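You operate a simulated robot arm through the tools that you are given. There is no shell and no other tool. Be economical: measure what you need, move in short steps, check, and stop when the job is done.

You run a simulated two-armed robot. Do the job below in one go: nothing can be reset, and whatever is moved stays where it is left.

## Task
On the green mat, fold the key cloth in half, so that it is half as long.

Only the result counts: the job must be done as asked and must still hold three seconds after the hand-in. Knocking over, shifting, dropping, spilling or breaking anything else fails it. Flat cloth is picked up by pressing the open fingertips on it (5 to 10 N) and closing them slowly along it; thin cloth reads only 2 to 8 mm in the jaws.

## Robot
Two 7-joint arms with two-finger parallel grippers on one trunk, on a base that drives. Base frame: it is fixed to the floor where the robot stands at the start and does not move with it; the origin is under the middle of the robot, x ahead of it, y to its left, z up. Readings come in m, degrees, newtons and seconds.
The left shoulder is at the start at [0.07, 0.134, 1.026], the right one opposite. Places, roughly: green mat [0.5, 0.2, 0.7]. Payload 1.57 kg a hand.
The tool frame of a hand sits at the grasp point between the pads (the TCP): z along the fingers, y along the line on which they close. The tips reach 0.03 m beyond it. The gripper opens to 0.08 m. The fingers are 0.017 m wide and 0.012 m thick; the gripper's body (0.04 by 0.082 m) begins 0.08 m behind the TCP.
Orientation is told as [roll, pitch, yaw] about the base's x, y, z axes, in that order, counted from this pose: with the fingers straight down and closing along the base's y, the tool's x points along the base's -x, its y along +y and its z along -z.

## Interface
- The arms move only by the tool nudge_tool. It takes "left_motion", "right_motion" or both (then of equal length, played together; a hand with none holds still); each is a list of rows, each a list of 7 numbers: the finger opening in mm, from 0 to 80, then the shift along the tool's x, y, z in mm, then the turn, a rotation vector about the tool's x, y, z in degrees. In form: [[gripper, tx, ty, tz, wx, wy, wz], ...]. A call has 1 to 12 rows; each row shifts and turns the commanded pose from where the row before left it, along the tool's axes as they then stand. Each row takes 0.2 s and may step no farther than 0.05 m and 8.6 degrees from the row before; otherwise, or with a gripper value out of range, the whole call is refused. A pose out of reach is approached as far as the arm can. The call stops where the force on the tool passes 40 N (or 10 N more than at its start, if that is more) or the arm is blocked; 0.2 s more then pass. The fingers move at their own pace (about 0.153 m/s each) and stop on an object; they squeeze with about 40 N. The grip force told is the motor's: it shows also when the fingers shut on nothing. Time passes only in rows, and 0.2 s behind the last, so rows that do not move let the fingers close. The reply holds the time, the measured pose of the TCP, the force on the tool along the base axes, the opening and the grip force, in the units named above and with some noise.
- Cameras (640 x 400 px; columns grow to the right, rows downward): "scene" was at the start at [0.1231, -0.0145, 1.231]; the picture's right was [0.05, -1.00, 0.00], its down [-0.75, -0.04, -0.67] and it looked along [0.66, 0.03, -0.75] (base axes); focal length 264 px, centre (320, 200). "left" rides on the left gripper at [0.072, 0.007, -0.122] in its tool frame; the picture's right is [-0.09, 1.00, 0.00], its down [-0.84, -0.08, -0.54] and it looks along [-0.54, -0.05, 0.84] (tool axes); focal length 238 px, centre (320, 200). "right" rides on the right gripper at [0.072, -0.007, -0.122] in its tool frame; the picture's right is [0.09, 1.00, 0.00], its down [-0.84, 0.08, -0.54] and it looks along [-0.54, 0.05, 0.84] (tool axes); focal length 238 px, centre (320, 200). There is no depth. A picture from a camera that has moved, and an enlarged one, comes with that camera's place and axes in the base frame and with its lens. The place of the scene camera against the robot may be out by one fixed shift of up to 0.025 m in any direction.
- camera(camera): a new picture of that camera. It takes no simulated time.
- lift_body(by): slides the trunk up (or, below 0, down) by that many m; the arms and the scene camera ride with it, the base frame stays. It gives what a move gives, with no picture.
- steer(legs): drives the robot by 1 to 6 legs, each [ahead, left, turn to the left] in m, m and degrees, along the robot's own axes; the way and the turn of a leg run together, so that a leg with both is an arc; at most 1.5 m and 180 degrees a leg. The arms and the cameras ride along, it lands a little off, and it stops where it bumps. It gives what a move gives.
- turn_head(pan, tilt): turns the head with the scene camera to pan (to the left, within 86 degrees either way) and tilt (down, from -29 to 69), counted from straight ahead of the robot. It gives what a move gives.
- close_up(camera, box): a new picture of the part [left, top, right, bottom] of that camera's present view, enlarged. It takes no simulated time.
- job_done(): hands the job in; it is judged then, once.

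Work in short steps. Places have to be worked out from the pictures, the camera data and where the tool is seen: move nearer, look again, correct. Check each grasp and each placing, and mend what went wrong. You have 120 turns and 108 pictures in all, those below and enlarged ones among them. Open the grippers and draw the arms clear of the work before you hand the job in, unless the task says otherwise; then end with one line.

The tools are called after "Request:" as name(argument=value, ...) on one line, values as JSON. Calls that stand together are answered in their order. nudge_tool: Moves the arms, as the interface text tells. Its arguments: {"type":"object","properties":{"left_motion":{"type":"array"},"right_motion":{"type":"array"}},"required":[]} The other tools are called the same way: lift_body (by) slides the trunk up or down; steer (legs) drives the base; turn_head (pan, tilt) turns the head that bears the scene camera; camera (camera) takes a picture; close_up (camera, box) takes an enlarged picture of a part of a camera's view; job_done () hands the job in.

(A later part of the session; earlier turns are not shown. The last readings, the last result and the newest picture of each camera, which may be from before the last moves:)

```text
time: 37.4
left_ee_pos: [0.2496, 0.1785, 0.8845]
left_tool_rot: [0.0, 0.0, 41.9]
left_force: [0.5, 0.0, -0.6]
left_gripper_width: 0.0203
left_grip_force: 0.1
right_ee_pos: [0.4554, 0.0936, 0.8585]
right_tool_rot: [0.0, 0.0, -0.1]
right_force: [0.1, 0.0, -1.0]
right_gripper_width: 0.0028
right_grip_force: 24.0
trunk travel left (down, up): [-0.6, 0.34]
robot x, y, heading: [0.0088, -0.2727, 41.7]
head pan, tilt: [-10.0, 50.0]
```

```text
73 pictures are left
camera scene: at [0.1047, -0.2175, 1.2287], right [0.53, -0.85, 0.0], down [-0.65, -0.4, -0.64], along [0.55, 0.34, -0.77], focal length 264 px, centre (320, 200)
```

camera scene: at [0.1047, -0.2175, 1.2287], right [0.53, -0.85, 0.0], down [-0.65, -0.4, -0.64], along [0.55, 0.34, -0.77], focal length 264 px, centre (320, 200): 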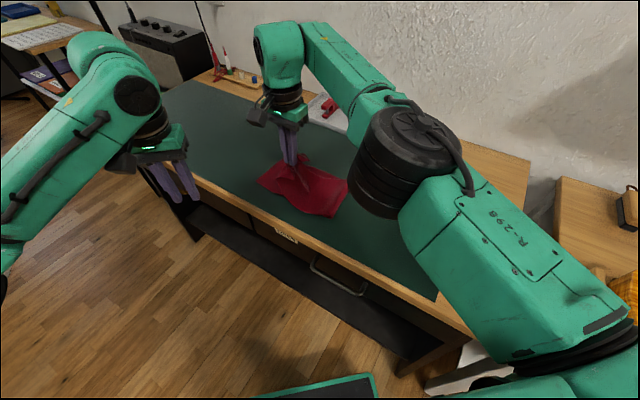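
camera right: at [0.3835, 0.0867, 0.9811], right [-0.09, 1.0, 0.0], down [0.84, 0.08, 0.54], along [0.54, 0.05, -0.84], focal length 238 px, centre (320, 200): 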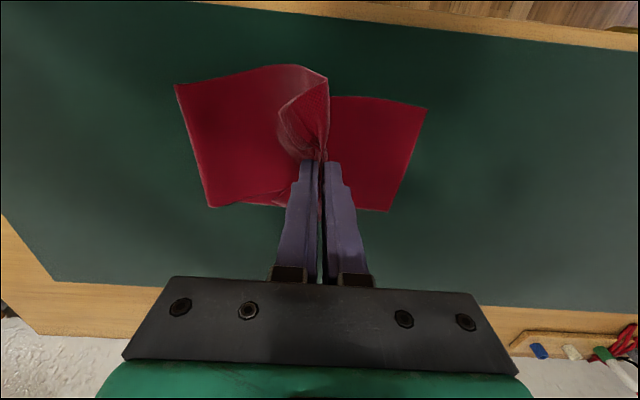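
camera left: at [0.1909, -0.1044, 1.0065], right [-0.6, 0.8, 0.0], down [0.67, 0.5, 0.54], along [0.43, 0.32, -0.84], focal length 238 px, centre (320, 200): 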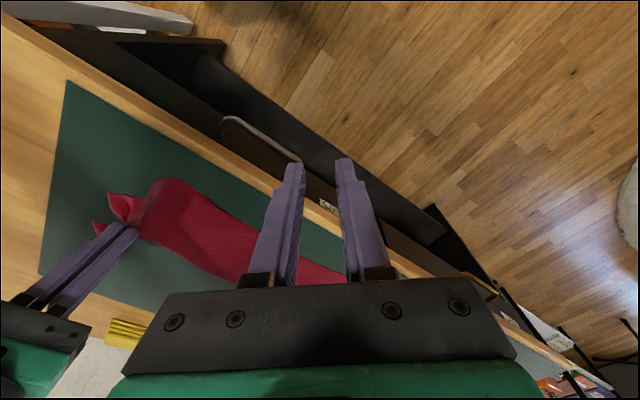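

The fold looks very good: far end at y≈0.19 (x 0.42–0.545), fold near y≈-0.03. I lower the held edge and back the arm off a little, then drive so the hand ends within reach near y≈0.165.

Request:
nudge_tool(right_motion=[[0, 0, -10, -12, 0, 0, 0], [0, 0, -10, -12, 0, 0, 0], [0, 0, -10, -12, 0, 0, 0], [0, 0, -10, -8, 0, 0, 0]])

Request:
steer(legs=[[0.074, 0.082, 0]])

Request:
camera(camera="right")

```text
time: 38.4
left_ee_pos: [0.251, 0.1786, 0.8834]
left_tool_rot: [0.1, -0.2, 41.9]
left_force: [-0.2, -0.8, -0.8]
left_gripper_width: 0.0199
left_grip_force: 0.0
right_ee_pos: [0.4562, 0.0531, 0.9029]
right_tool_rot: [0.0, -0.1, -0.1]
right_force: [0.1, 0.1, -0.6]
right_gripper_width: 0.003
right_grip_force: 24.4
trunk travel left (down, up): [-0.6, 0.34]
robot x, y, heading: [0.0056, -0.2716, 41.9]
head pan, tilt: [-10.0, 50.0]
```

```text
time: 39.6
left_ee_pos: [0.2514, 0.288, 0.8845]
left_tool_rot: [0.0, 0.1, 41.8]
left_force: [0.6, 0.0, 0.2]
left_gripper_width: 0.0196
left_grip_force: 0.1
right_ee_pos: [0.457, 0.1627, 0.903]
right_tool_rot: [0.0, 0.0, 0.0]
right_force: [0.5, 0.1, -0.6]
right_gripper_width: 0.0031
right_grip_force: 24.3
trunk travel left (down, up): [-0.6, 0.34]
robot x, y, heading: [0.0109, -0.1612, 42.0]
head pan, tilt: [-10.0, 50.0]
```

```text
72 pictures are left
camera right: at [0.3851, 0.1571, 1.0254], right [-0.09, 1.0, 0.0], down [0.84, 0.08, 0.54], along [0.54, 0.05, -0.84], focal length 238 px, centre (320, 200)
```

right: 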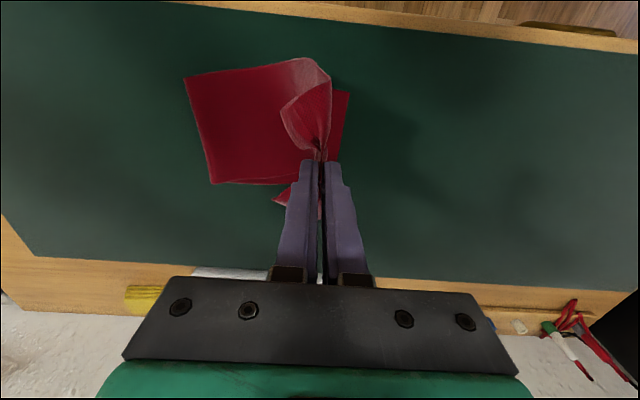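

I had the z sign wrong and went up, but the far end stayed put (B≈(0.423,0.192)); only the fold got lifted. I go back and down so the fold settles to its place, also correcting x by +27 mm.

Request:
nudge_tool(right_motion=[[0, -4, -8, 14, 0, 0, 0], [0, -4, -8, 14, 0, 0, 0], [0, -5, -8, 14, 0, 0, 0], [0, -5, -8, 14, 0, 0, 0], [0, -5, -8, 14, 0, 0, 0], [0, -4, -5, 14, 0, 0, 0], [0, 0, 0, 10, 0, 0, 0], [0, 0, 0, 0, 0, 0, 0]])

Request:
camera(camera="right")

Request:
camera(camera="scene")

```text
time: 41.4
left_ee_pos: [0.2521, 0.2881, 0.8848]
left_tool_rot: [0.1, 0.0, 41.8]
left_force: [0.5, -0.2, -0.8]
left_gripper_width: 0.02
left_grip_force: 0.0
right_ee_pos: [0.4838, 0.1199, 0.8098]
right_tool_rot: [0.0, 0.0, 0.0]
right_force: [-0.6, 1.4, 0.0]
right_gripper_width: 0.0028
right_grip_force: 24.4
trunk travel left (down, up): [-0.6, 0.34]
robot x, y, heading: [0.009, -0.1645, 41.9]
head pan, tilt: [-10.0, 50.0]
```

```text
71 pictures are left
camera right: at [0.4119, 0.1123, 0.9311], right [-0.09, 1.0, 0.0], down [0.84, 0.08, 0.54], along [0.54, 0.05, -0.84], focal length 238 px, centre (320, 200)
```

right: 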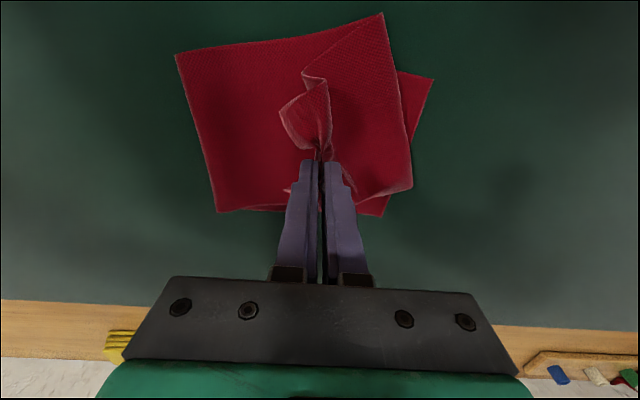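

```text
70 pictures are left
camera scene: at [0.1061, -0.1076, 1.2287], right [0.53, -0.85, 0.0], down [-0.65, -0.4, -0.64], along [0.55, 0.34, -0.77], focal length 264 px, centre (320, 200)
```

scene: 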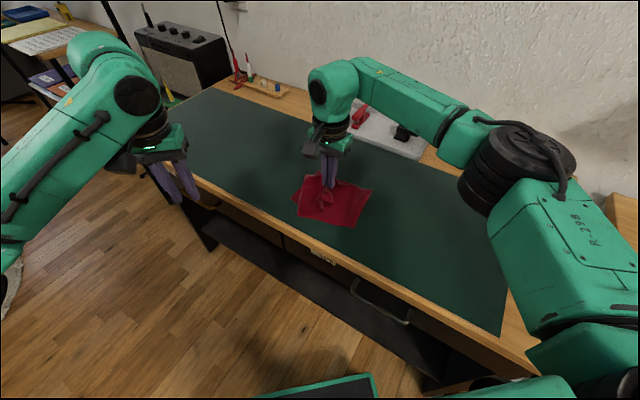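

Because of the lift, the fold has crept to y≈0.02 and the upper layer bulges in an S. I reverse: raise slightly and carry the edge back toward -y so the lower layer lies down again, then come forward low.

Request:
nudge_tool(right_motion=[[0, 0, -10, -22, 0, 0, 0], [0, 0, -10, -22, 0, 0, 0], [0, 0, -20, 0, 0, 0, 0], [0, 0, -20, 0, 0, 0, 0], [0, 0, -20, 0, 0, 0, 0], [0, 0, -20, 0, 0, 0, 0], [0, 0, -20, 0, 0, 0, 0], [0, 0, -20, 0, 0, 0, 0], [0, 0, -20, 0, 0, 0, 0], [0, 0, -20, 0, 0, 0, 0], [0, 0, 0, 0, 0, 0, 0]])

Request:
camera(camera="right")

```text
time: 43.8
left_ee_pos: [0.2524, 0.2891, 0.8832]
left_tool_rot: [0.1, 0.1, 41.9]
left_force: [0.7, 0.0, -0.3]
left_gripper_width: 0.0199
left_grip_force: 0.1
right_ee_pos: [0.4842, -0.0619, 0.8548]
right_tool_rot: [0.0, -0.1, -0.1]
right_force: [0.1, -0.2, 0.3]
right_gripper_width: 0.0029
right_grip_force: 24.5
trunk travel left (down, up): [-0.6, 0.34]
robot x, y, heading: [0.0112, -0.1613, 41.9]
head pan, tilt: [-10.0, 50.0]
```

```text
69 pictures are left
camera right: at [0.4115, -0.0675, 0.9764], right [-0.09, 1.0, 0.0], down [0.84, 0.08, 0.54], along [0.54, 0.05, -0.84], focal length 238 px, centre (320, 200)
```

right: 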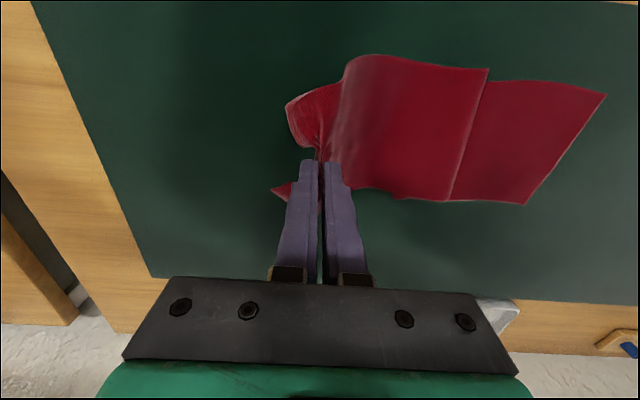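

A pleat remains, so I keep pulling back toward -y, lower, until it opens flat.

Request:
nudge_tool(right_motion=[[0, 0, -20, 5, 0, 0, 0], [0, 0, -20, 5, 0, 0, 0], [0, 0, -20, 5, 0, 0, 0], [0, 0, -20, 5, 0, 0, 0], [0, 0, -20, 5, 0, 0, 0], [0, 0, -20, 5, 0, 0, 0], [0, 0, 0, 0, 0, 0, 0]])

Request:
camera(camera="right")

```text
time: 45.4
left_ee_pos: [0.2523, 0.2885, 0.884]
left_tool_rot: [0.0, 0.0, 41.9]
left_force: [-0.3, -0.6, 0.2]
left_gripper_width: 0.0198
left_grip_force: 0.0
right_ee_pos: [0.4819, -0.1813, 0.8222]
right_tool_rot: [0.1, -0.1, -0.1]
right_force: [0.1, 0.6, 0.1]
right_gripper_width: 0.0029
right_grip_force: 24.1
trunk travel left (down, up): [-0.6, 0.34]
robot x, y, heading: [0.0071, -0.1665, 41.9]
head pan, tilt: [-10.0, 50.0]
```

```text
68 pictures are left
camera right: at [0.4104, -0.1875, 0.9453], right [-0.09, 1.0, 0.0], down [0.84, 0.08, 0.54], along [0.54, 0.05, -0.84], focal length 238 px, centre (320, 200)
```

right: 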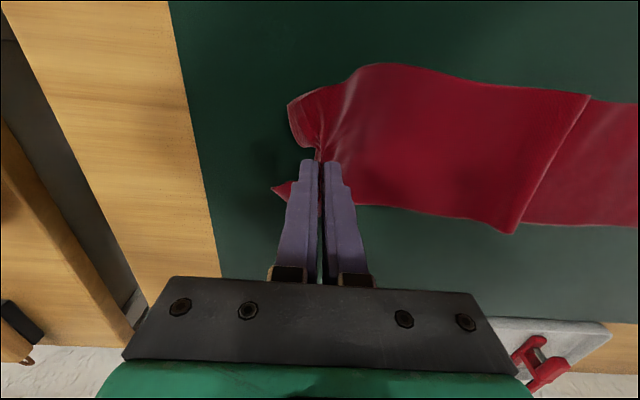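

The pleat is at y≈0.03 and should open once the cloth is stretched to its original length. I pull on to y≈-0.225, low.

Request:
nudge_tool(right_motion=[[0, 1.5, -12, 6, 0, 0, 0], [0, 1.5, -11, 6, 0, 0, 0], [0, 1.5, -10, 6, 0, 0, 0], [0, 1.5, -10, 6, 0, 0, 0], [0, 0, 0, 0, 0, 0, 0]])

Request:
camera(camera="scene")

Request:
camera(camera="right")

```text
time: 46.6
left_ee_pos: [0.251, 0.2894, 0.8828]
left_tool_rot: [0.1, 0.0, 41.9]
left_force: [-0.6, 0.0, -0.3]
left_gripper_width: 0.0199
left_grip_force: 0.1
right_ee_pos: [0.4773, -0.2253, 0.7994]
right_tool_rot: [0.0, 0.0, -0.1]
right_force: [0.2, 0.1, 0.4]
right_gripper_width: 0.0027
right_grip_force: 24.2
trunk travel left (down, up): [-0.6, 0.34]
robot x, y, heading: [0.0146, -0.1672, 42.1]
head pan, tilt: [-10.0, 50.0]
```

```text
67 pictures are left
camera scene: at [0.1062, -0.1074, 1.2287], right [0.53, -0.85, 0.0], down [-0.65, -0.4, -0.64], along [0.55, 0.34, -0.77], focal length 264 px, centre (320, 200)
```

scene: 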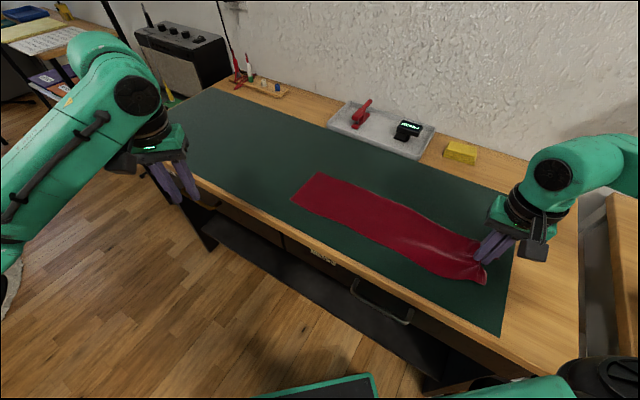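

```text
66 pictures are left
camera right: at [0.4055, -0.2311, 0.9214], right [-0.09, 1.0, 0.0], down [0.84, 0.08, 0.54], along [0.54, 0.05, -0.84], focal length 238 px, centre (320, 200)
```

right: 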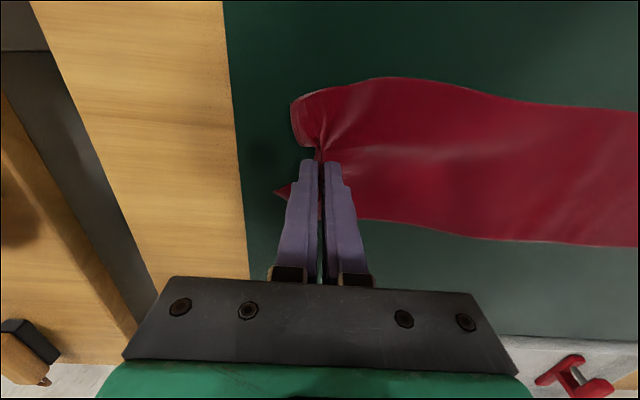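

The cloth is flat again and still held. Now I repeat the carry with the arm alone, keeping the tip at most ~8.5 cm above the cloth.

Request:
nudge_tool(right_motion=[[0, -0.6, 20, -10, 0, 0, 0], [0, -0.6, 20, -12, 0, 0, 0], [0, -0.6, 25, -12, 0, 0, 0], [0, -0.6, 25, -12, 0, 0, 0], [0, -0.6, 30, -7, 0, 0, 0], [0, -0.6, 30, -7, 0, 0, 0], [0, -0.6, 30, 0, 0, 0, 0], [0, -0.6, 30, 0, 0, 0, 0], [0, -0.6, 30, 0, 0, 0, 0], [0, -0.6, 30, 0, 0, 0, 0], [0, -0.6, 30, 0, 0, 0, 0], [0, 0, 12, 0, 0, 0, 0]])

Request:
camera(camera="right")

Request:
camera(camera="scene")

```text
time: 49.2
left_ee_pos: [0.251, 0.2892, 0.8843]
left_tool_rot: [0.0, -0.1, 41.9]
left_force: [0.7, -0.5, -0.2]
left_gripper_width: 0.0201
left_grip_force: 0.1
right_ee_pos: [0.4838, 0.0878, 0.8577]
right_tool_rot: [-0.1, 0.0, -0.2]
right_force: [0.4, -0.1, 0.3]
right_gripper_width: 0.0028
right_grip_force: 23.7
trunk travel left (down, up): [-0.6, 0.34]
robot x, y, heading: [0.0067, -0.1612, 42.1]
head pan, tilt: [-10.0, 50.0]
```

```text
65 pictures are left
camera right: at [0.4126, 0.0808, 0.9812], right [-0.09, 1.0, 0.0], down [0.84, 0.08, 0.54], along [0.54, 0.05, -0.84], focal length 238 px, centre (320, 200)
```

right: 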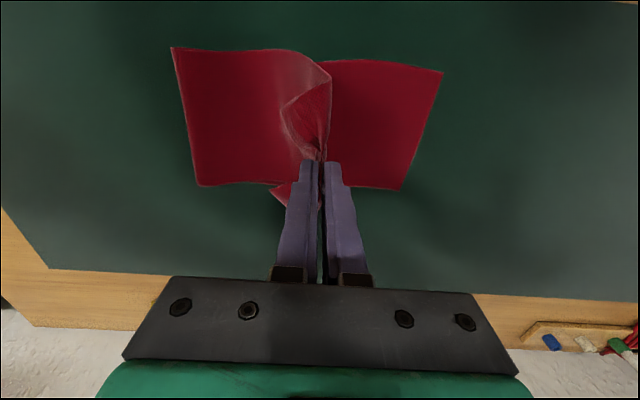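

```text
64 pictures are left
camera scene: at [0.106, -0.1074, 1.2287], right [0.53, -0.85, 0.0], down [-0.65, -0.4, -0.64], along [0.55, 0.34, -0.77], focal length 264 px, centre (320, 200)
```

scene: 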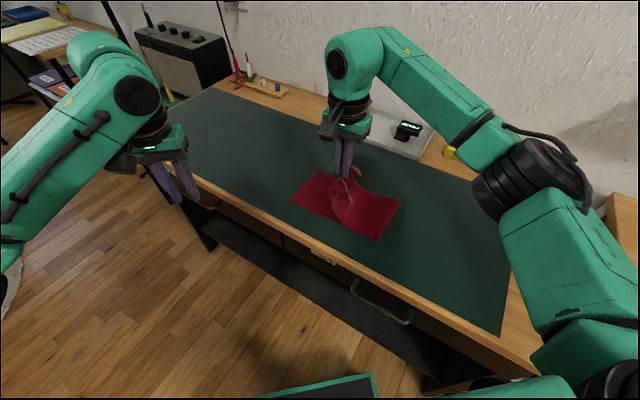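

The far end is unmoved (y≈0.19) and the fold sits at y≈-0.045, as wanted. I want to tilt the hand on placing so the edge flops toward +y, which needs the robot further left, so I back the arm off and drive 0.11 m left.

Request:
nudge_tool(right_motion=[[0, 0, -20, 0, 0, 0, 0], [0, 0, -20, 0, 0, 0, 0], [0, 0, -20, 0, 0, 0, 0], [0, 0, -20, 0, 0, 0, 0], [0, 0, -15, 0, 0, 0, 0]])

Request:
steer(legs=[[0.077, 0.085, 0]])

Request:
nudge_tool(right_motion=[[0, 0, 0, 0, 8, 0, 0], [0, 0, 0, 0, 8, 0, 0], [0, 0, 0, 0, 8, 0, 0], [0, 0, 0, 0, 8, 0, 0], [0, 0, 0, 0, 8, 0, 0], [0, 0, 0, 0, 5, 0, 0]])

Request:
camera(camera="scene")

Request:
camera(camera="right")

```text
time: 50.4
left_ee_pos: [0.2514, 0.2881, 0.8847]
left_tool_rot: [0.1, 0.0, 41.8]
left_force: [-0.3, -0.4, -0.3]
left_gripper_width: 0.02
left_grip_force: 0.1
right_ee_pos: [0.484, -0.0091, 0.8599]
right_tool_rot: [0.0, 0.0, -0.1]
right_force: [0.0, -0.6, -0.3]
right_gripper_width: 0.0028
right_grip_force: 24.2
trunk travel left (down, up): [-0.6, 0.34]
robot x, y, heading: [0.0085, -0.1655, 41.8]
head pan, tilt: [-10.0, 50.0]
```

```text
time: 51.6
left_ee_pos: [0.2523, 0.4018, 0.8834]
left_tool_rot: [0.0, 0.0, 41.8]
left_force: [0.1, -0.3, 0.2]
left_gripper_width: 0.0201
left_grip_force: 0.0
right_ee_pos: [0.4863, 0.104, 0.86]
right_tool_rot: [0.0, 0.1, -0.2]
right_force: [-0.7, -0.5, -0.2]
right_gripper_width: 0.0027
right_grip_force: 23.4
trunk travel left (down, up): [-0.6, 0.34]
robot x, y, heading: [0.0123, -0.049, 41.9]
head pan, tilt: [-10.0, 50.0]
```

```text
time: 53.0
left_ee_pos: [0.2537, 0.4018, 0.8838]
left_tool_rot: [-0.1, 0.1, 41.8]
left_force: [0.6, -0.3, 0.2]
left_gripper_width: 0.0198
left_grip_force: 0.0
right_ee_pos: [0.4849, 0.1063, 0.8598]
right_tool_rot: [-45.0, 0.0, -0.2]
right_force: [-0.3, -0.3, -0.4]
right_gripper_width: 0.0029
right_grip_force: 24.4
trunk travel left (down, up): [-0.6, 0.34]
robot x, y, heading: [0.0083, -0.0535, 41.9]
head pan, tilt: [-10.0, 50.0]
```

```text
63 pictures are left
camera scene: at [0.1076, 0.0067, 1.2287], right [0.53, -0.85, 0.0], down [-0.65, -0.4, -0.64], along [0.55, 0.34, -0.77], focal length 264 px, centre (320, 200)
```

scene: 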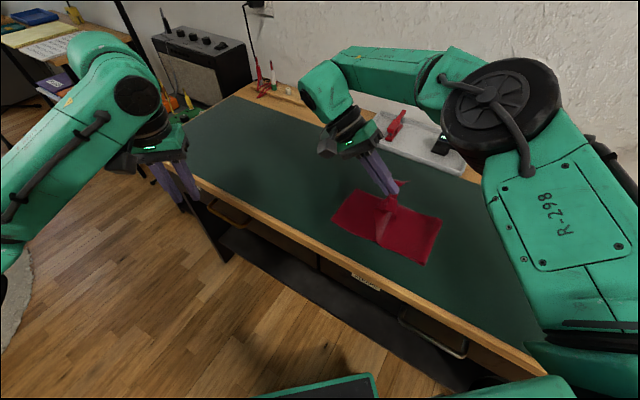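

```text
62 pictures are left
camera right: at [0.4143, 0.1871, 0.9509], right [-0.09, 0.7, -0.7], down [0.84, 0.44, 0.33], along [0.54, -0.56, -0.63], focal length 238 px, centre (320, 200)
```

right: 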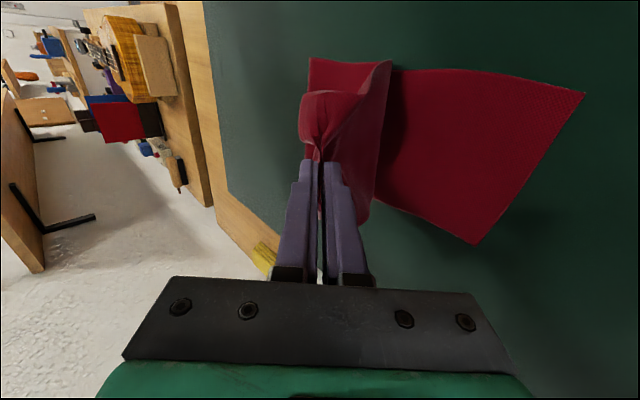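

The tilt is fine. From here the wanted diagonal path (+y and down) is exactly along the tool's y, so I move 116 mm that way.

Request:
nudge_tool(right_motion=[[0, 0, 14, 0, 0, 0, 0], [0, 0, 14, 0, 0, 0, 0], [0, 0, 14, 0, 0, 0, 0], [0, 0, 14, 0, 0, 0, 0], [0, 0, 14, 0, 0, 0, 0], [0, 0, 14, 0, 0, 0, 0], [0, 0, 12, 0, 0, 0, 0], [0, 0, 10, 0, 0, 0, 0], [0, 0, 0, 0, 0, 0, 0]])

Request:
camera(camera="right")

Request:
close_up(camera="scene", box=[300, 150, 460, 280])

```text
time: 55.0
left_ee_pos: [0.2533, 0.4015, 0.884]
left_tool_rot: [0.0, 0.0, 41.9]
left_force: [-0.3, 0.0, 0.2]
left_gripper_width: 0.0201
left_grip_force: 0.0
right_ee_pos: [0.4767, 0.1473, 0.7959]
right_tool_rot: [-45.0, 0.0, -0.1]
right_force: [0.1, 0.4, -0.4]
right_gripper_width: 0.0027
right_grip_force: 23.8
right hand out of reach, approached as far as the arm can: row 5, 6, 7, 8
trunk travel left (down, up): [-0.6, 0.34]
robot x, y, heading: [0.011, -0.0516, 41.9]
head pan, tilt: [-10.0, 50.0]
```

```text
61 pictures are left
camera right: at [0.4052, 0.2298, 0.887], right [-0.09, 0.71, -0.7], down [0.84, 0.44, 0.33], along [0.54, -0.56, -0.63], focal length 238 px, centre (320, 200)
```

right: 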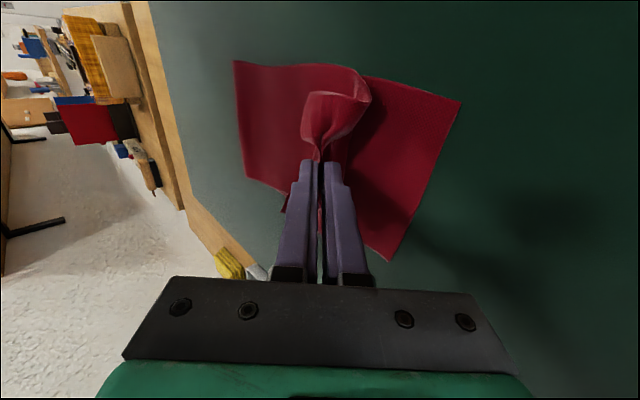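

```text
3.08 times, centred on (380, 215) of scene
camera zoom: at [0.1078, 0.006, 1.2287], right [0.53, -0.85, 0.0], down [-0.65, -0.4, -0.64], along [0.55, 0.34, -0.77], focal length 812 px, centre (135, 154)
```

zoom: 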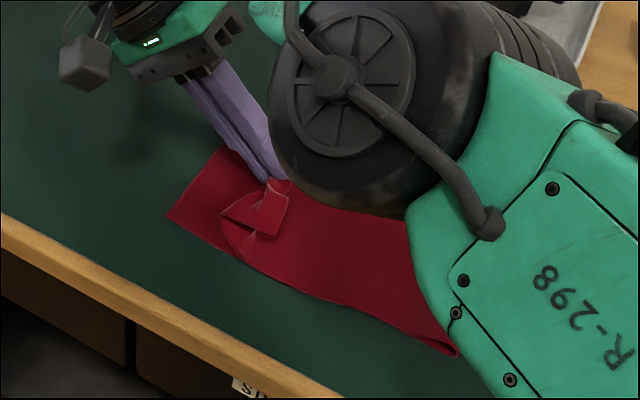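

The arm hit its reach limit with the tip at y≈0.126, about 3 cm up; fold and far end are unmoved. I retract 40 mm in -y and drive 0.085 m left.

Request:
nudge_tool(right_motion=[[0, 0, -14, 14, 0, 0, 0], [0, 0, -14, 14, 0, 0, 0]])

Request:
steer(legs=[[0.06, 0.066, 0]])

Request:
camera(camera="right")

Request:
close_up(camera="scene", box=[300, 150, 460, 280])

```text
time: 55.6
left_ee_pos: [0.2544, 0.4012, 0.8839]
left_tool_rot: [0.0, 0.1, 42.0]
left_force: [0.8, 0.5, -0.3]
left_gripper_width: 0.0199
left_grip_force: 0.0
right_ee_pos: [0.4777, 0.1073, 0.7964]
right_tool_rot: [-44.8, -0.1, -0.1]
right_force: [0.7, -0.1, 0.1]
right_gripper_width: 0.0026
right_grip_force: 24.1
trunk travel left (down, up): [-0.6, 0.34]
robot x, y, heading: [0.0102, -0.05, 41.8]
head pan, tilt: [-10.0, 50.0]
```

```text
time: 56.7
left_ee_pos: [0.2539, 0.4904, 0.8826]
left_tool_rot: [0.1, 0.0, 41.8]
left_force: [0.3, 0.4, 0.9]
left_gripper_width: 0.0199
left_grip_force: 0.0
right_ee_pos: [0.4761, 0.1972, 0.7969]
right_tool_rot: [-45.1, 0.0, -0.3]
right_force: [-0.3, -0.3, 0.4]
right_gripper_width: 0.0026
right_grip_force: 23.8
trunk travel left (down, up): [-0.6, 0.34]
robot x, y, heading: [0.0096, 0.0337, 41.7]
head pan, tilt: [-10.0, 50.0]
```

```text
59 pictures are left
camera right: at [0.4054, 0.2784, 0.888], right [-0.09, 0.7, -0.7], down [0.84, 0.44, 0.33], along [0.54, -0.56, -0.63], focal length 238 px, centre (320, 200)
```

right: 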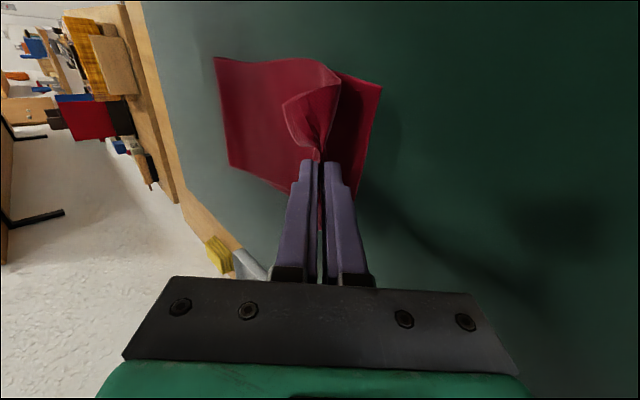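

```text
3.08 times, centred on (380, 215) of scene
camera zoom: at [0.1083, 0.0949, 1.2287], right [0.53, -0.85, 0.0], down [-0.65, -0.4, -0.64], along [0.55, 0.34, -0.77], focal length 812 px, centre (135, 154)
```

zoom: 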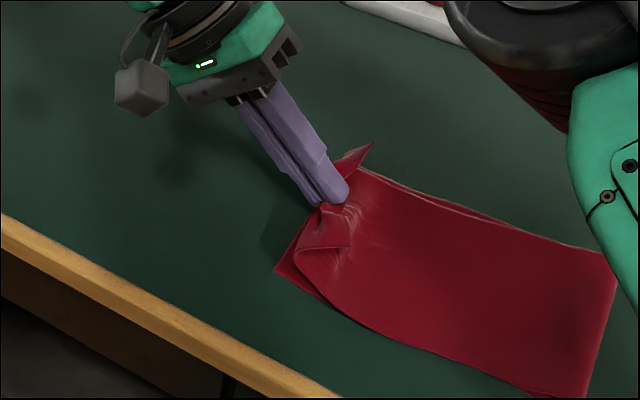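

The edge lies right at the far end with the fold at y≈-0.036. I lower 16 mm, open slightly, and draw back along the fingers (up and +y) so the edge is pulled over toward +y.

Request:
nudge_tool(right_motion=[[0, -2, 6, 6, 0, 0, 0], [0, -2, 6, 6, 0, 0, 0], [0, 0, 0, 0, 0, 0, 0], [3, 0, 0, -3, 0, 0, 0], [6, 0, 0, -6, 0, 0, 0], [9, 0, 0, -8, 0, 0, 0], [12, 0, 0, -10, 0, 0, 0], [14, 0, 0, -20, 0, 0, 0], [14, 0, 0, -30, 0, 0, 0], [14, 0, 0, -30, 0, 0, 0]])

Request:
camera(camera="right")

Request:
close_up(camera="scene", box=[300, 150, 460, 280])

```text
time: 58.9
left_ee_pos: [0.2539, 0.4897, 0.8841]
left_tool_rot: [-0.1, 0.0, 41.8]
left_force: [-0.5, -0.1, 0.1]
left_gripper_width: 0.0199
left_grip_force: 0.0
right_ee_pos: [0.4619, 0.234, 0.846]
right_tool_rot: [-44.8, -0.2, -0.1]
right_force: [0.1, 0.0, 0.0]
right_gripper_width: 0.0142
right_grip_force: 0.1
right hand out of reach, approached as far as the arm can: row 9, 10
trunk travel left (down, up): [-0.6, 0.34]
robot x, y, heading: [0.0129, 0.0371, 41.5]
head pan, tilt: [-10.0, 50.0]
```

```text
57 pictures are left
camera right: at [0.3912, 0.3155, 0.9364], right [-0.09, 0.71, -0.7], down [0.84, 0.43, 0.33], along [0.54, -0.56, -0.63], focal length 238 px, centre (320, 200)
```

right: 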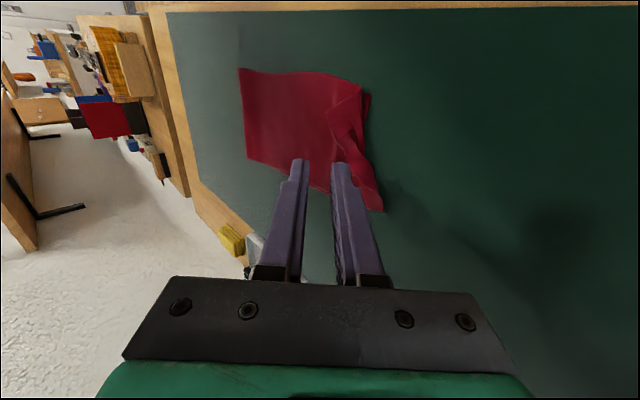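

```text
3.08 times, centred on (380, 215) of scene
camera zoom: at [0.1078, 0.0944, 1.2288], right [0.53, -0.85, 0.0], down [-0.65, -0.4, -0.64], along [0.55, 0.34, -0.77], focal length 812 px, centre (135, 154)
```

zoom: 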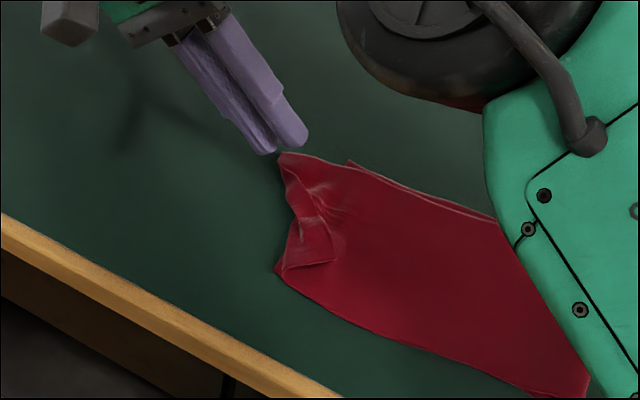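

The far corner flopped outward properly; only the near corner's flap still lies folded back on top. I raise the hand, straighten it and look from above.

Request:
nudge_tool(right_motion=[[14, 0, -28, -28, 0, 0, 0], [14, 0, 0, 0, -8, 0, 0], [14, 0, 0, 0, -8, 0, 0], [14, 0, 0, 0, -8, 0, 0], [14, 0, 0, 0, -8, 0, 0], [14, 0, 0, 0, -8, 0, 0], [14, 0, 0, 0, -5, 0, 0], [14, 0, -30, 0, 0, 0, 0], [14, 0, -30, 0, 0, 0, 0]])

Request:
camera(camera="right")

```text
time: 60.9
left_ee_pos: [0.254, 0.4885, 0.8846]
left_tool_rot: [0.0, 0.0, 41.8]
left_force: [0.2, 0.1, 0.7]
left_gripper_width: 0.0197
left_grip_force: 0.0
right_ee_pos: [0.4565, 0.1606, 0.8781]
right_tool_rot: [0.2, 0.1, -0.1]
right_force: [-0.5, 0.3, 0.3]
right_gripper_width: 0.0138
right_grip_force: 0.0
right hand out of reach, approached as far as the arm can: row 1
trunk travel left (down, up): [-0.6, 0.34]
robot x, y, heading: [0.0148, 0.0389, 41.9]
head pan, tilt: [-10.0, 50.0]
```

```text
55 pictures are left
camera right: at [0.3852, 0.1553, 1.0], right [-0.09, 1.0, 0.0], down [0.84, 0.07, 0.54], along [0.54, 0.05, -0.84], focal length 238 px, centre (320, 200)
```

right: 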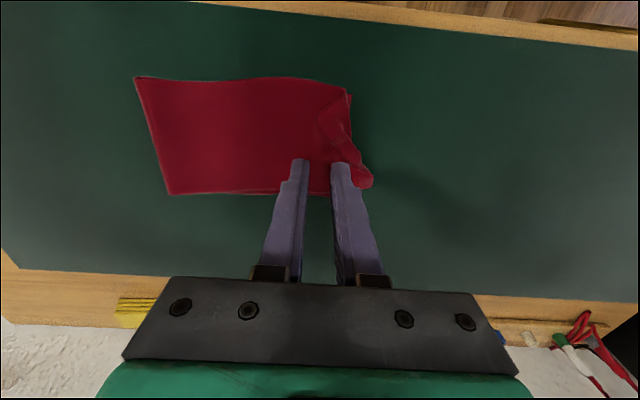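

Request:
close_up(camera="right", box=[260, 60, 420, 220])

```text
2.50 times, centred on (340, 140) of right
camera zoom: at [0.3852, 0.1553, 1.0], right [-0.09, 1.0, 0.0], down [0.84, 0.07, 0.54], along [0.54, 0.05, -0.84], focal length 596 px, centre (270, 350)
```

zoom: 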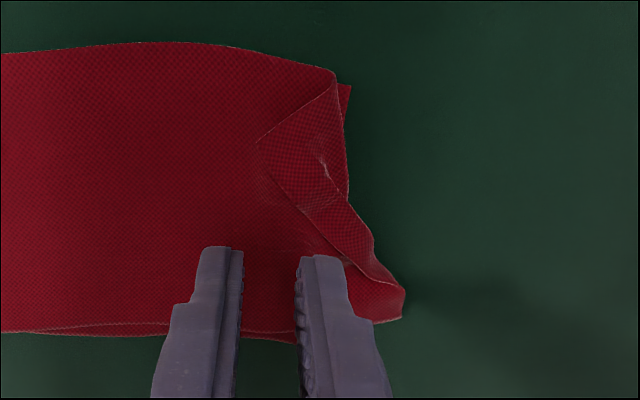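

The top layer's near corner D is folded back (its tip at about (0.444,0.156)) and the top end overhangs the bottom end by ~4 cm, because withdrawing dragged it. First I flip the flap: closed fingers down on the top layer beside D, then sweep +y.

Request:
nudge_tool(right_motion=[[0, 6, -15, 20, 0, 0, 0], [0, 6, -15, 20, 0, 0, 0], [0, 0, -8, 25, 0, 0, 0], [0, 0, 0, 25, 0, 0, 0], [0, 0, 0, 6, 0, 0, 0], [0, 0, 0, 2, 0, 0, 0]])

Request:
close_up(camera="right", box=[260, 60, 420, 220])

```text
time: 62.3
left_ee_pos: [0.2544, 0.4897, 0.8843]
left_tool_rot: [0.0, 0.0, 41.8]
left_force: [0.5, 0.0, 0.0]
left_gripper_width: 0.02
left_grip_force: 0.1
right_ee_pos: [0.4439, 0.1236, 0.7806]
right_tool_rot: [0.0, 0.0, -0.1]
right_force: [-0.1, 0.7, -0.8]
right_gripper_width: 0.0
right_grip_force: 22.0
trunk travel left (down, up): [-0.6, 0.34]
robot x, y, heading: [0.0134, 0.0379, 42.1]
head pan, tilt: [-10.0, 50.0]
```

```text
2.50 times, centred on (340, 140) of right
camera zoom: at [0.3728, 0.1179, 0.9025], right [-0.09, 1.0, 0.0], down [0.84, 0.07, 0.54], along [0.54, 0.05, -0.84], focal length 596 px, centre (270, 350)
```

zoom: 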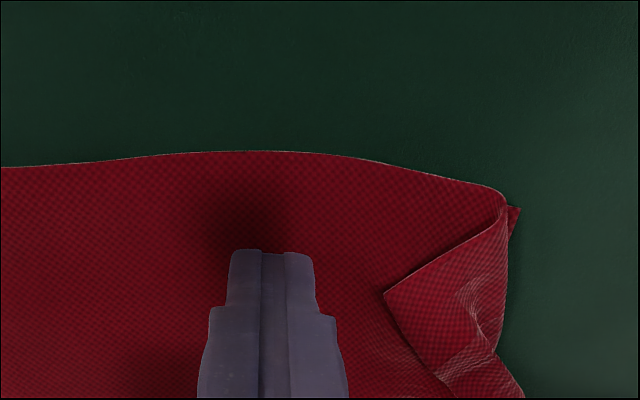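

The flap edge looks slightly lifted. I lower to about z 0.748 at the tips and sweep +y into it.

Request:
nudge_tool(right_motion=[[0, -8, 0, 2, 0, 0, 0], [0, 0, 8, 0.5, 0, 0, 0], [0, 0, 8, 0, 0, 0, 0], [0, 0, 8, 0, 0, 0, 0], [0, 0, 8, 0, 0, 0, 0], [0, 0, 8, 0, 0, 0, 0], [0, 0, 8, 0, 0, 0, 0]])

Request:
close_up(camera="right", box=[220, 60, 420, 220])

```text
time: 63.9
left_ee_pos: [0.2543, 0.4902, 0.8842]
left_tool_rot: [0.1, 0.0, 41.8]
left_force: [-0.2, 0.3, -0.5]
left_gripper_width: 0.0201
left_grip_force: 0.0
right_ee_pos: [0.4526, 0.1721, 0.7774]
right_tool_rot: [0.0, 0.0, -0.1]
right_force: [-0.9, -0.9, -0.3]
right_gripper_width: 0.0
right_grip_force: 21.6
trunk travel left (down, up): [-0.6, 0.34]
robot x, y, heading: [0.0096, 0.0379, 41.9]
head pan, tilt: [-10.0, 50.0]
```

```text
2.50 times, centred on (320, 140) of right
camera zoom: at [0.381, 0.1659, 0.8995], right [-0.09, 1.0, 0.0], down [0.84, 0.07, 0.54], along [0.54, 0.05, -0.84], focal length 596 px, centre (320, 350)
```

zoom: 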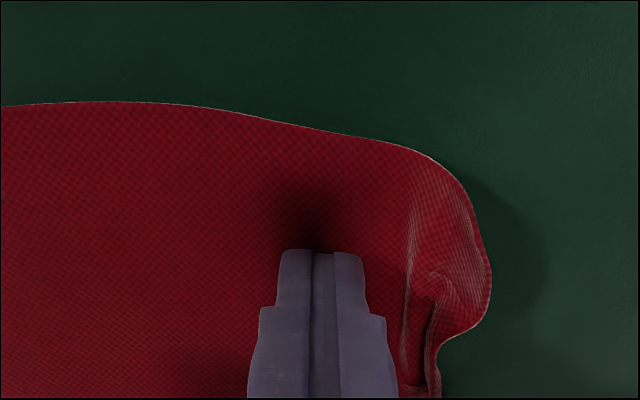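

The flap has flipped over to +y. I sweep 25 mm more to smooth it, then rise and look.

Request:
nudge_tool(right_motion=[[0, 0, 8, 0, 0, 0, 0], [0, 0, 8, 0, 0, 0, 0], [0, 0, 8, 0, 0, 0, 0], [0, 0, 0, -30, 0, 0, 0], [0, 0, 0, -40, 0, 0, 0], [0, 0, -20, -30, 0, 0, 0]])

Request:
camera(camera="right")

Request:
close_up(camera="right", box=[220, 60, 420, 220])

```text
time: 65.3
left_ee_pos: [0.2538, 0.4898, 0.8838]
left_tool_rot: [0.0, 0.0, 41.8]
left_force: [0.5, -0.7, 0.0]
left_gripper_width: 0.0199
left_grip_force: 0.1
right_ee_pos: [0.4519, 0.1761, 0.8756]
right_tool_rot: [0.1, 0.0, -0.2]
right_force: [0.1, 0.1, 0.1]
right_gripper_width: 0.0
right_grip_force: 21.4
trunk travel left (down, up): [-0.6, 0.34]
robot x, y, heading: [0.0097, 0.0379, 41.7]
head pan, tilt: [-10.0, 50.0]
```

```text
51 pictures are left
camera right: at [0.3803, 0.1705, 0.9982], right [-0.09, 1.0, 0.0], down [0.84, 0.07, 0.54], along [0.54, 0.05, -0.84], focal length 238 px, centre (320, 200)
```

right: 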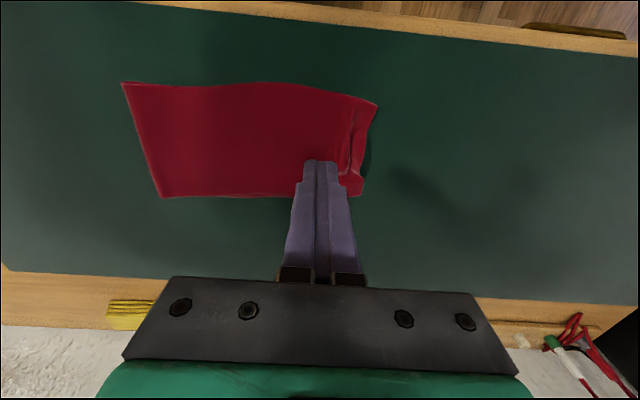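

```text
2.50 times, centred on (320, 140) of right
camera zoom: at [0.3803, 0.1705, 0.9982], right [-0.09, 1.0, 0.0], down [0.84, 0.07, 0.54], along [0.54, 0.05, -0.84], focal length 596 px, centre (320, 350)
```

zoom: 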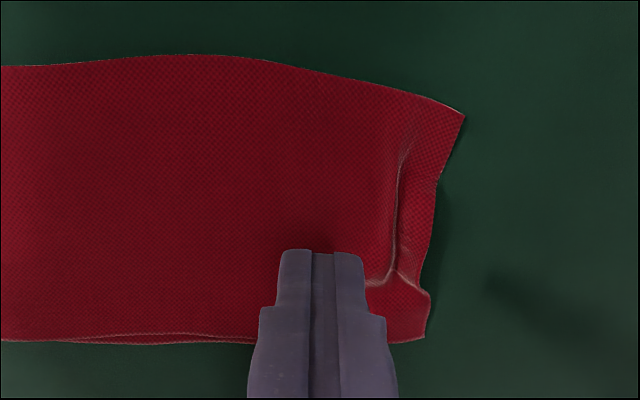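

Both corners are now unfolded, but the top end is at y≈0.234 and the fold at y≈-0.013, so the top overhangs by ~4 cm. I regrip the top edge (outer finger beyond it), then re-lay it and release without dragging.

Request:
nudge_tool(right_motion=[[46, -13, 22, 0, 0, 0, 0], [46, -13, 22, 0, 0, 0, 0], [46, 0, 0, 30, 0, 0, 0], [46, 0, 0, 30, 0, 0, 0], [46, 0, 0, 28, 0, 0, 0], [46, 0, 0, 0, 0, 0, 0]])

Request:
camera(camera="right")

```text
time: 66.7
left_ee_pos: [0.2545, 0.4894, 0.8842]
left_tool_rot: [0.0, 0.0, 41.8]
left_force: [-0.1, 0.2, -0.8]
left_gripper_width: 0.0198
left_grip_force: 0.1
right_ee_pos: [0.4781, 0.2186, 0.7896]
right_tool_rot: [-0.1, 0.0, -0.2]
right_force: [0.3, 0.6, -0.7]
right_gripper_width: 0.0455
right_grip_force: 0.0
trunk travel left (down, up): [-0.6, 0.34]
robot x, y, heading: [0.0117, 0.0406, 41.6]
head pan, tilt: [-10.0, 50.0]
```

```text
49 pictures are left
camera right: at [0.4071, 0.2134, 0.9124], right [-0.09, 1.0, 0.0], down [0.84, 0.07, 0.54], along [0.54, 0.05, -0.84], focal length 238 px, centre (320, 200)
```

right: 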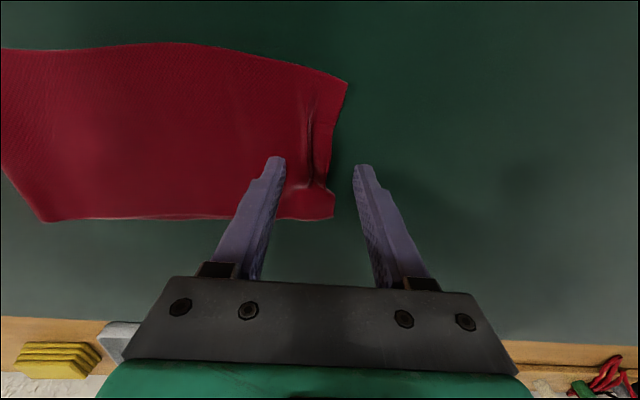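

The edge is ~15 mm inside the outer finger, so I shift 11 mm toward -y, lower to contact and close slowly.

Request:
nudge_tool(right_motion=[[46, 2, -11, 6, 0, 0, 0], [46, 0, 0, 6, 0, 0, 0], [46, 0, 0, 4, 0, 0, 0], [42, 0, 0, 1.5, 0, 0, 0], [38, 0, 0, 0, 0, 0, 0], [33, 0, 0, 0, 0, 0, 0], [28, 0, 0, 0, 0, 0, 0], [23, 0, 0, 0, 0, 0, 0], [18, 0, 0, 0, 0, 0, 0], [12, 0, 0, 0, 0, 0, 0], [6, 0, 0, 0, 0, 0, 0], [0, 0, 0, 0, 0, 0, 0]])

Request:
camera(camera="right")

```text
time: 69.3
left_ee_pos: [0.2515, 0.4879, 0.8869]
left_tool_rot: [0.0, -0.3, 41.8]
left_force: [-0.9, 0.3, 0.0]
left_gripper_width: 0.0201
left_grip_force: 0.0
right_ee_pos: [0.4746, 0.2066, 0.7757]
right_tool_rot: [0.2, -0.1, -0.3]
right_force: [3.9, -10.6, 29.9]
right_gripper_width: 0.0033
right_grip_force: 24.7
trunk travel left (down, up): [-0.6, 0.34]
robot x, y, heading: [0.0097, 0.038, 41.6]
head pan, tilt: [-10.0, 50.0]
```

```text
48 pictures are left
camera right: at [0.4024, 0.2001, 0.8965], right [-0.09, 1.0, 0.0], down [0.83, 0.07, 0.55], along [0.54, 0.05, -0.84], focal length 238 px, centre (320, 200)
```

right: 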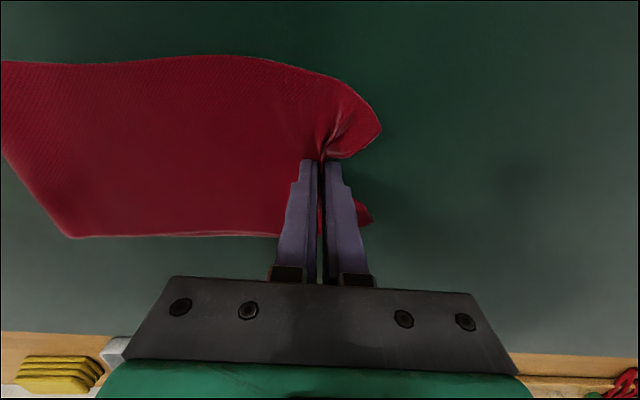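

Gripped (3.3 mm) with the corners now pointing +y, as wanted. I lift and move back slightly to check that only the top layer is held.

Request:
nudge_tool(right_motion=[[0, 0, 0, -15, 0, 0, 0], [0, 0, -10, -15, 0, 0, 0], [0, 0, -15, -15, 0, 0, 0], [0, 0, -20, -15, 0, 0, 0], [0, 0, -20, -12, 0, 0, 0], [0, 0, -25, -8, 0, 0, 0], [0, 0, 0, 0, 0, 0, 0]])

Request:
camera(camera="right")

Request:
close_up(camera="scene", box=[280, 120, 480, 300])

```text
time: 70.9
left_ee_pos: [0.2551, 0.4901, 0.8841]
left_tool_rot: [0.0, 0.1, 41.8]
left_force: [0.9, 0.2, 0.0]
left_gripper_width: 0.0199
left_grip_force: 0.1
right_ee_pos: [0.4764, 0.1196, 0.853]
right_tool_rot: [0.0, 0.0, -0.3]
right_force: [0.3, 0.0, -0.7]
right_gripper_width: 0.0031
right_grip_force: 24.2
trunk travel left (down, up): [-0.6, 0.34]
robot x, y, heading: [0.0105, 0.0415, 41.8]
head pan, tilt: [-10.0, 50.0]
```

```text
47 pictures are left
camera right: at [0.4046, 0.114, 0.9747], right [-0.09, 1.0, 0.0], down [0.84, 0.07, 0.54], along [0.54, 0.05, -0.84], focal length 238 px, centre (320, 200)
```

right: 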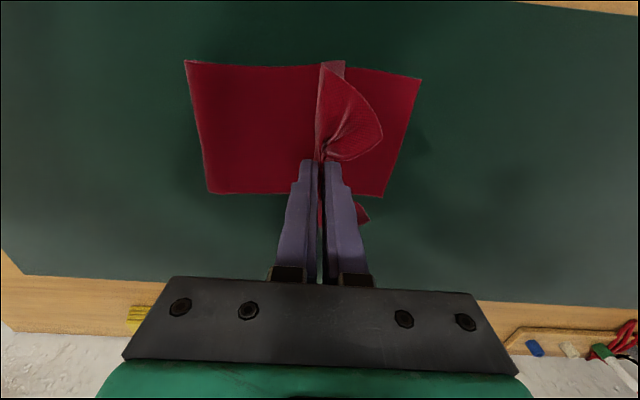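

```text
2.22 times, centred on (380, 210) of scene
camera zoom: at [0.1085, 0.095, 1.2287], right [0.53, -0.85, 0.0], down [-0.65, -0.4, -0.64], along [0.55, 0.34, -0.77], focal length 586 px, centre (187, 178)
```

zoom: 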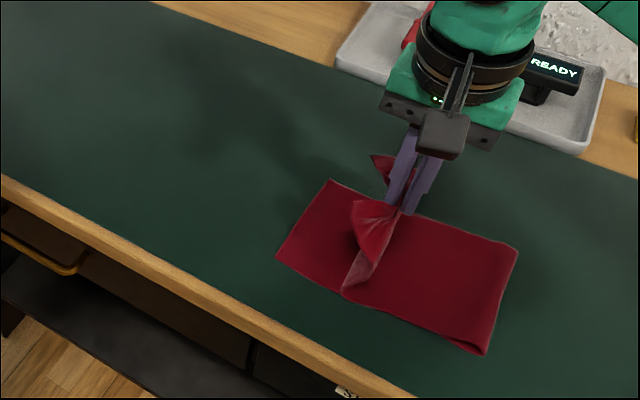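

Only the top layer is held; the bottom end is at y≈0.20 and the fold at y≈0.00. I carry the edge back over to y≈-0.09 so the lower layer unrolls further.

Request:
nudge_tool(right_motion=[[0, 0, -20, 0, 0, 0, 0], [0, 0, -20, 0, 0, 0, 0], [0, 0, -20, 0, 0, 0, 0], [0, 0, -20, 0, 0, 0, 0], [0, 0, -20, 0, 0, 0, 0], [0, 0, -20, 0, 0, 0, 0], [0, 0, -20, 0, 0, 0, 0], [0, 0, -20, 0, 0, 0, 0], [0, 0, -20, 0, 0, 0, 0], [0, 0, -20, 0, 0, 0, 0], [0, 0, 0, 0, 0, 0, 0]])

Request:
camera(camera="right")

Request:
close_up(camera="scene", box=[280, 120, 480, 300])

```text
time: 73.3
left_ee_pos: [0.2551, 0.4898, 0.8844]
left_tool_rot: [-0.1, 0.1, 41.8]
left_force: [-0.1, 0.1, -0.1]
left_gripper_width: 0.0199
left_grip_force: 0.1
right_ee_pos: [0.474, -0.0781, 0.8531]
right_tool_rot: [0.0, -0.1, -0.2]
right_force: [-0.3, 0.5, 0.3]
right_gripper_width: 0.0034
right_grip_force: 24.8
trunk travel left (down, up): [-0.6, 0.34]
robot x, y, heading: [0.0113, 0.0368, 41.6]
head pan, tilt: [-10.0, 50.0]
```

```text
45 pictures are left
camera right: at [0.403, -0.0849, 0.9745], right [-0.09, 1.0, 0.0], down [0.84, 0.07, 0.54], along [0.54, 0.05, -0.84], focal length 238 px, centre (320, 200)
```

right: 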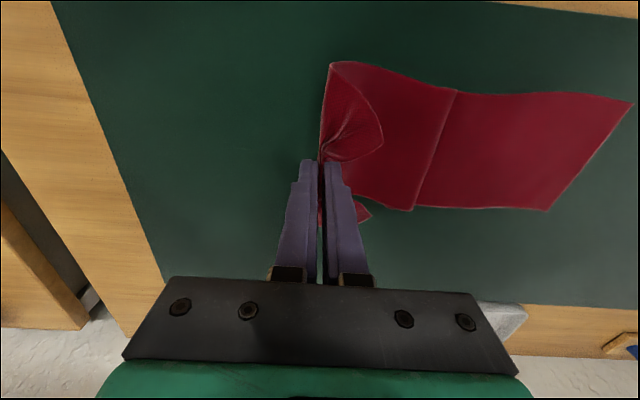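

```text
2.22 times, centred on (380, 210) of scene
camera zoom: at [0.1086, 0.0947, 1.2287], right [0.53, -0.85, 0.0], down [-0.65, -0.4, -0.64], along [0.55, 0.34, -0.77], focal length 586 px, centre (187, 178)
```

zoom: 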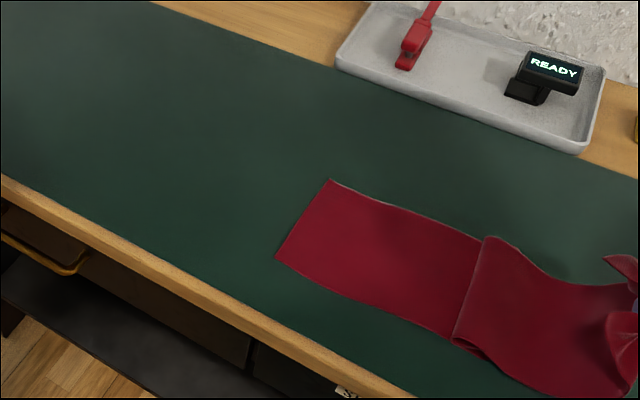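

A pleat remains at the old fold. I pull on to y≈-0.215, lower, to open it fully as before.

Request:
nudge_tool(right_motion=[[0, 0, -15, 5, 0, 0, 0], [0, 0, -15, 5, 0, 0, 0], [0, 0, -15, 5, 0, 0, 0], [0, 0, -15, 5, 0, 0, 0], [0, 0, -15, 6, 0, 0, 0], [0, 0, -15, 6, 0, 0, 0], [0, 0, -15, 6, 0, 0, 0], [0, 0, -15, 6, 0, 0, 0], [0, 0, -15, 6, 0, 0, 0], [0, 0, 0, 0, 0, 0, 0]])

Request:
camera(camera="right")

Request:
camera(camera="scene")

```text
time: 75.5
left_ee_pos: [0.2537, 0.491, 0.8841]
left_tool_rot: [-0.1, 0.0, 41.8]
left_force: [-0.1, 0.1, 0.2]
left_gripper_width: 0.0201
left_grip_force: 0.0
right_ee_pos: [0.475, -0.2166, 0.8018]
right_tool_rot: [-0.1, -0.1, -0.2]
right_force: [-0.5, -0.4, 0.1]
right_gripper_width: 0.0029
right_grip_force: 23.5
trunk travel left (down, up): [-0.6, 0.34]
robot x, y, heading: [0.0082, 0.0372, 41.7]
head pan, tilt: [-10.0, 50.0]
```

```text
43 pictures are left
camera right: at [0.4033, -0.2229, 0.9235], right [-0.09, 1.0, 0.0], down [0.84, 0.07, 0.54], along [0.54, 0.05, -0.84], focal length 238 px, centre (320, 200)
```

right: 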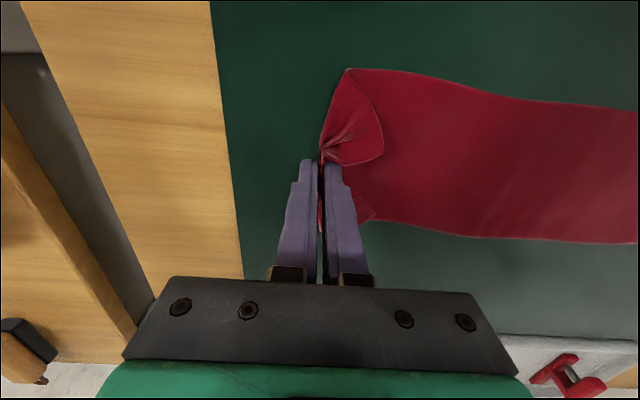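

```text
42 pictures are left
camera scene: at [0.1083, 0.0946, 1.2287], right [0.53, -0.85, 0.0], down [-0.65, -0.4, -0.64], along [0.55, 0.34, -0.77], focal length 264 px, centre (320, 200)
```

scene: 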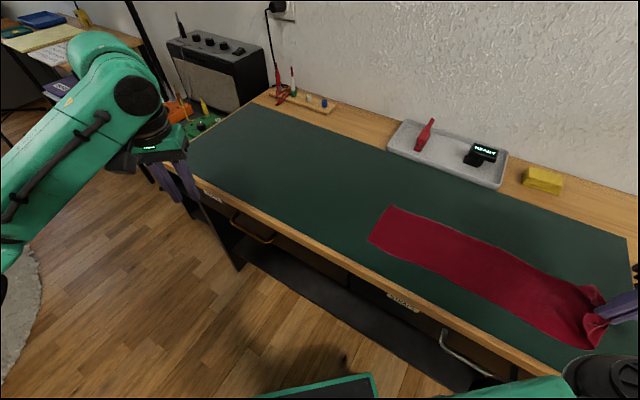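

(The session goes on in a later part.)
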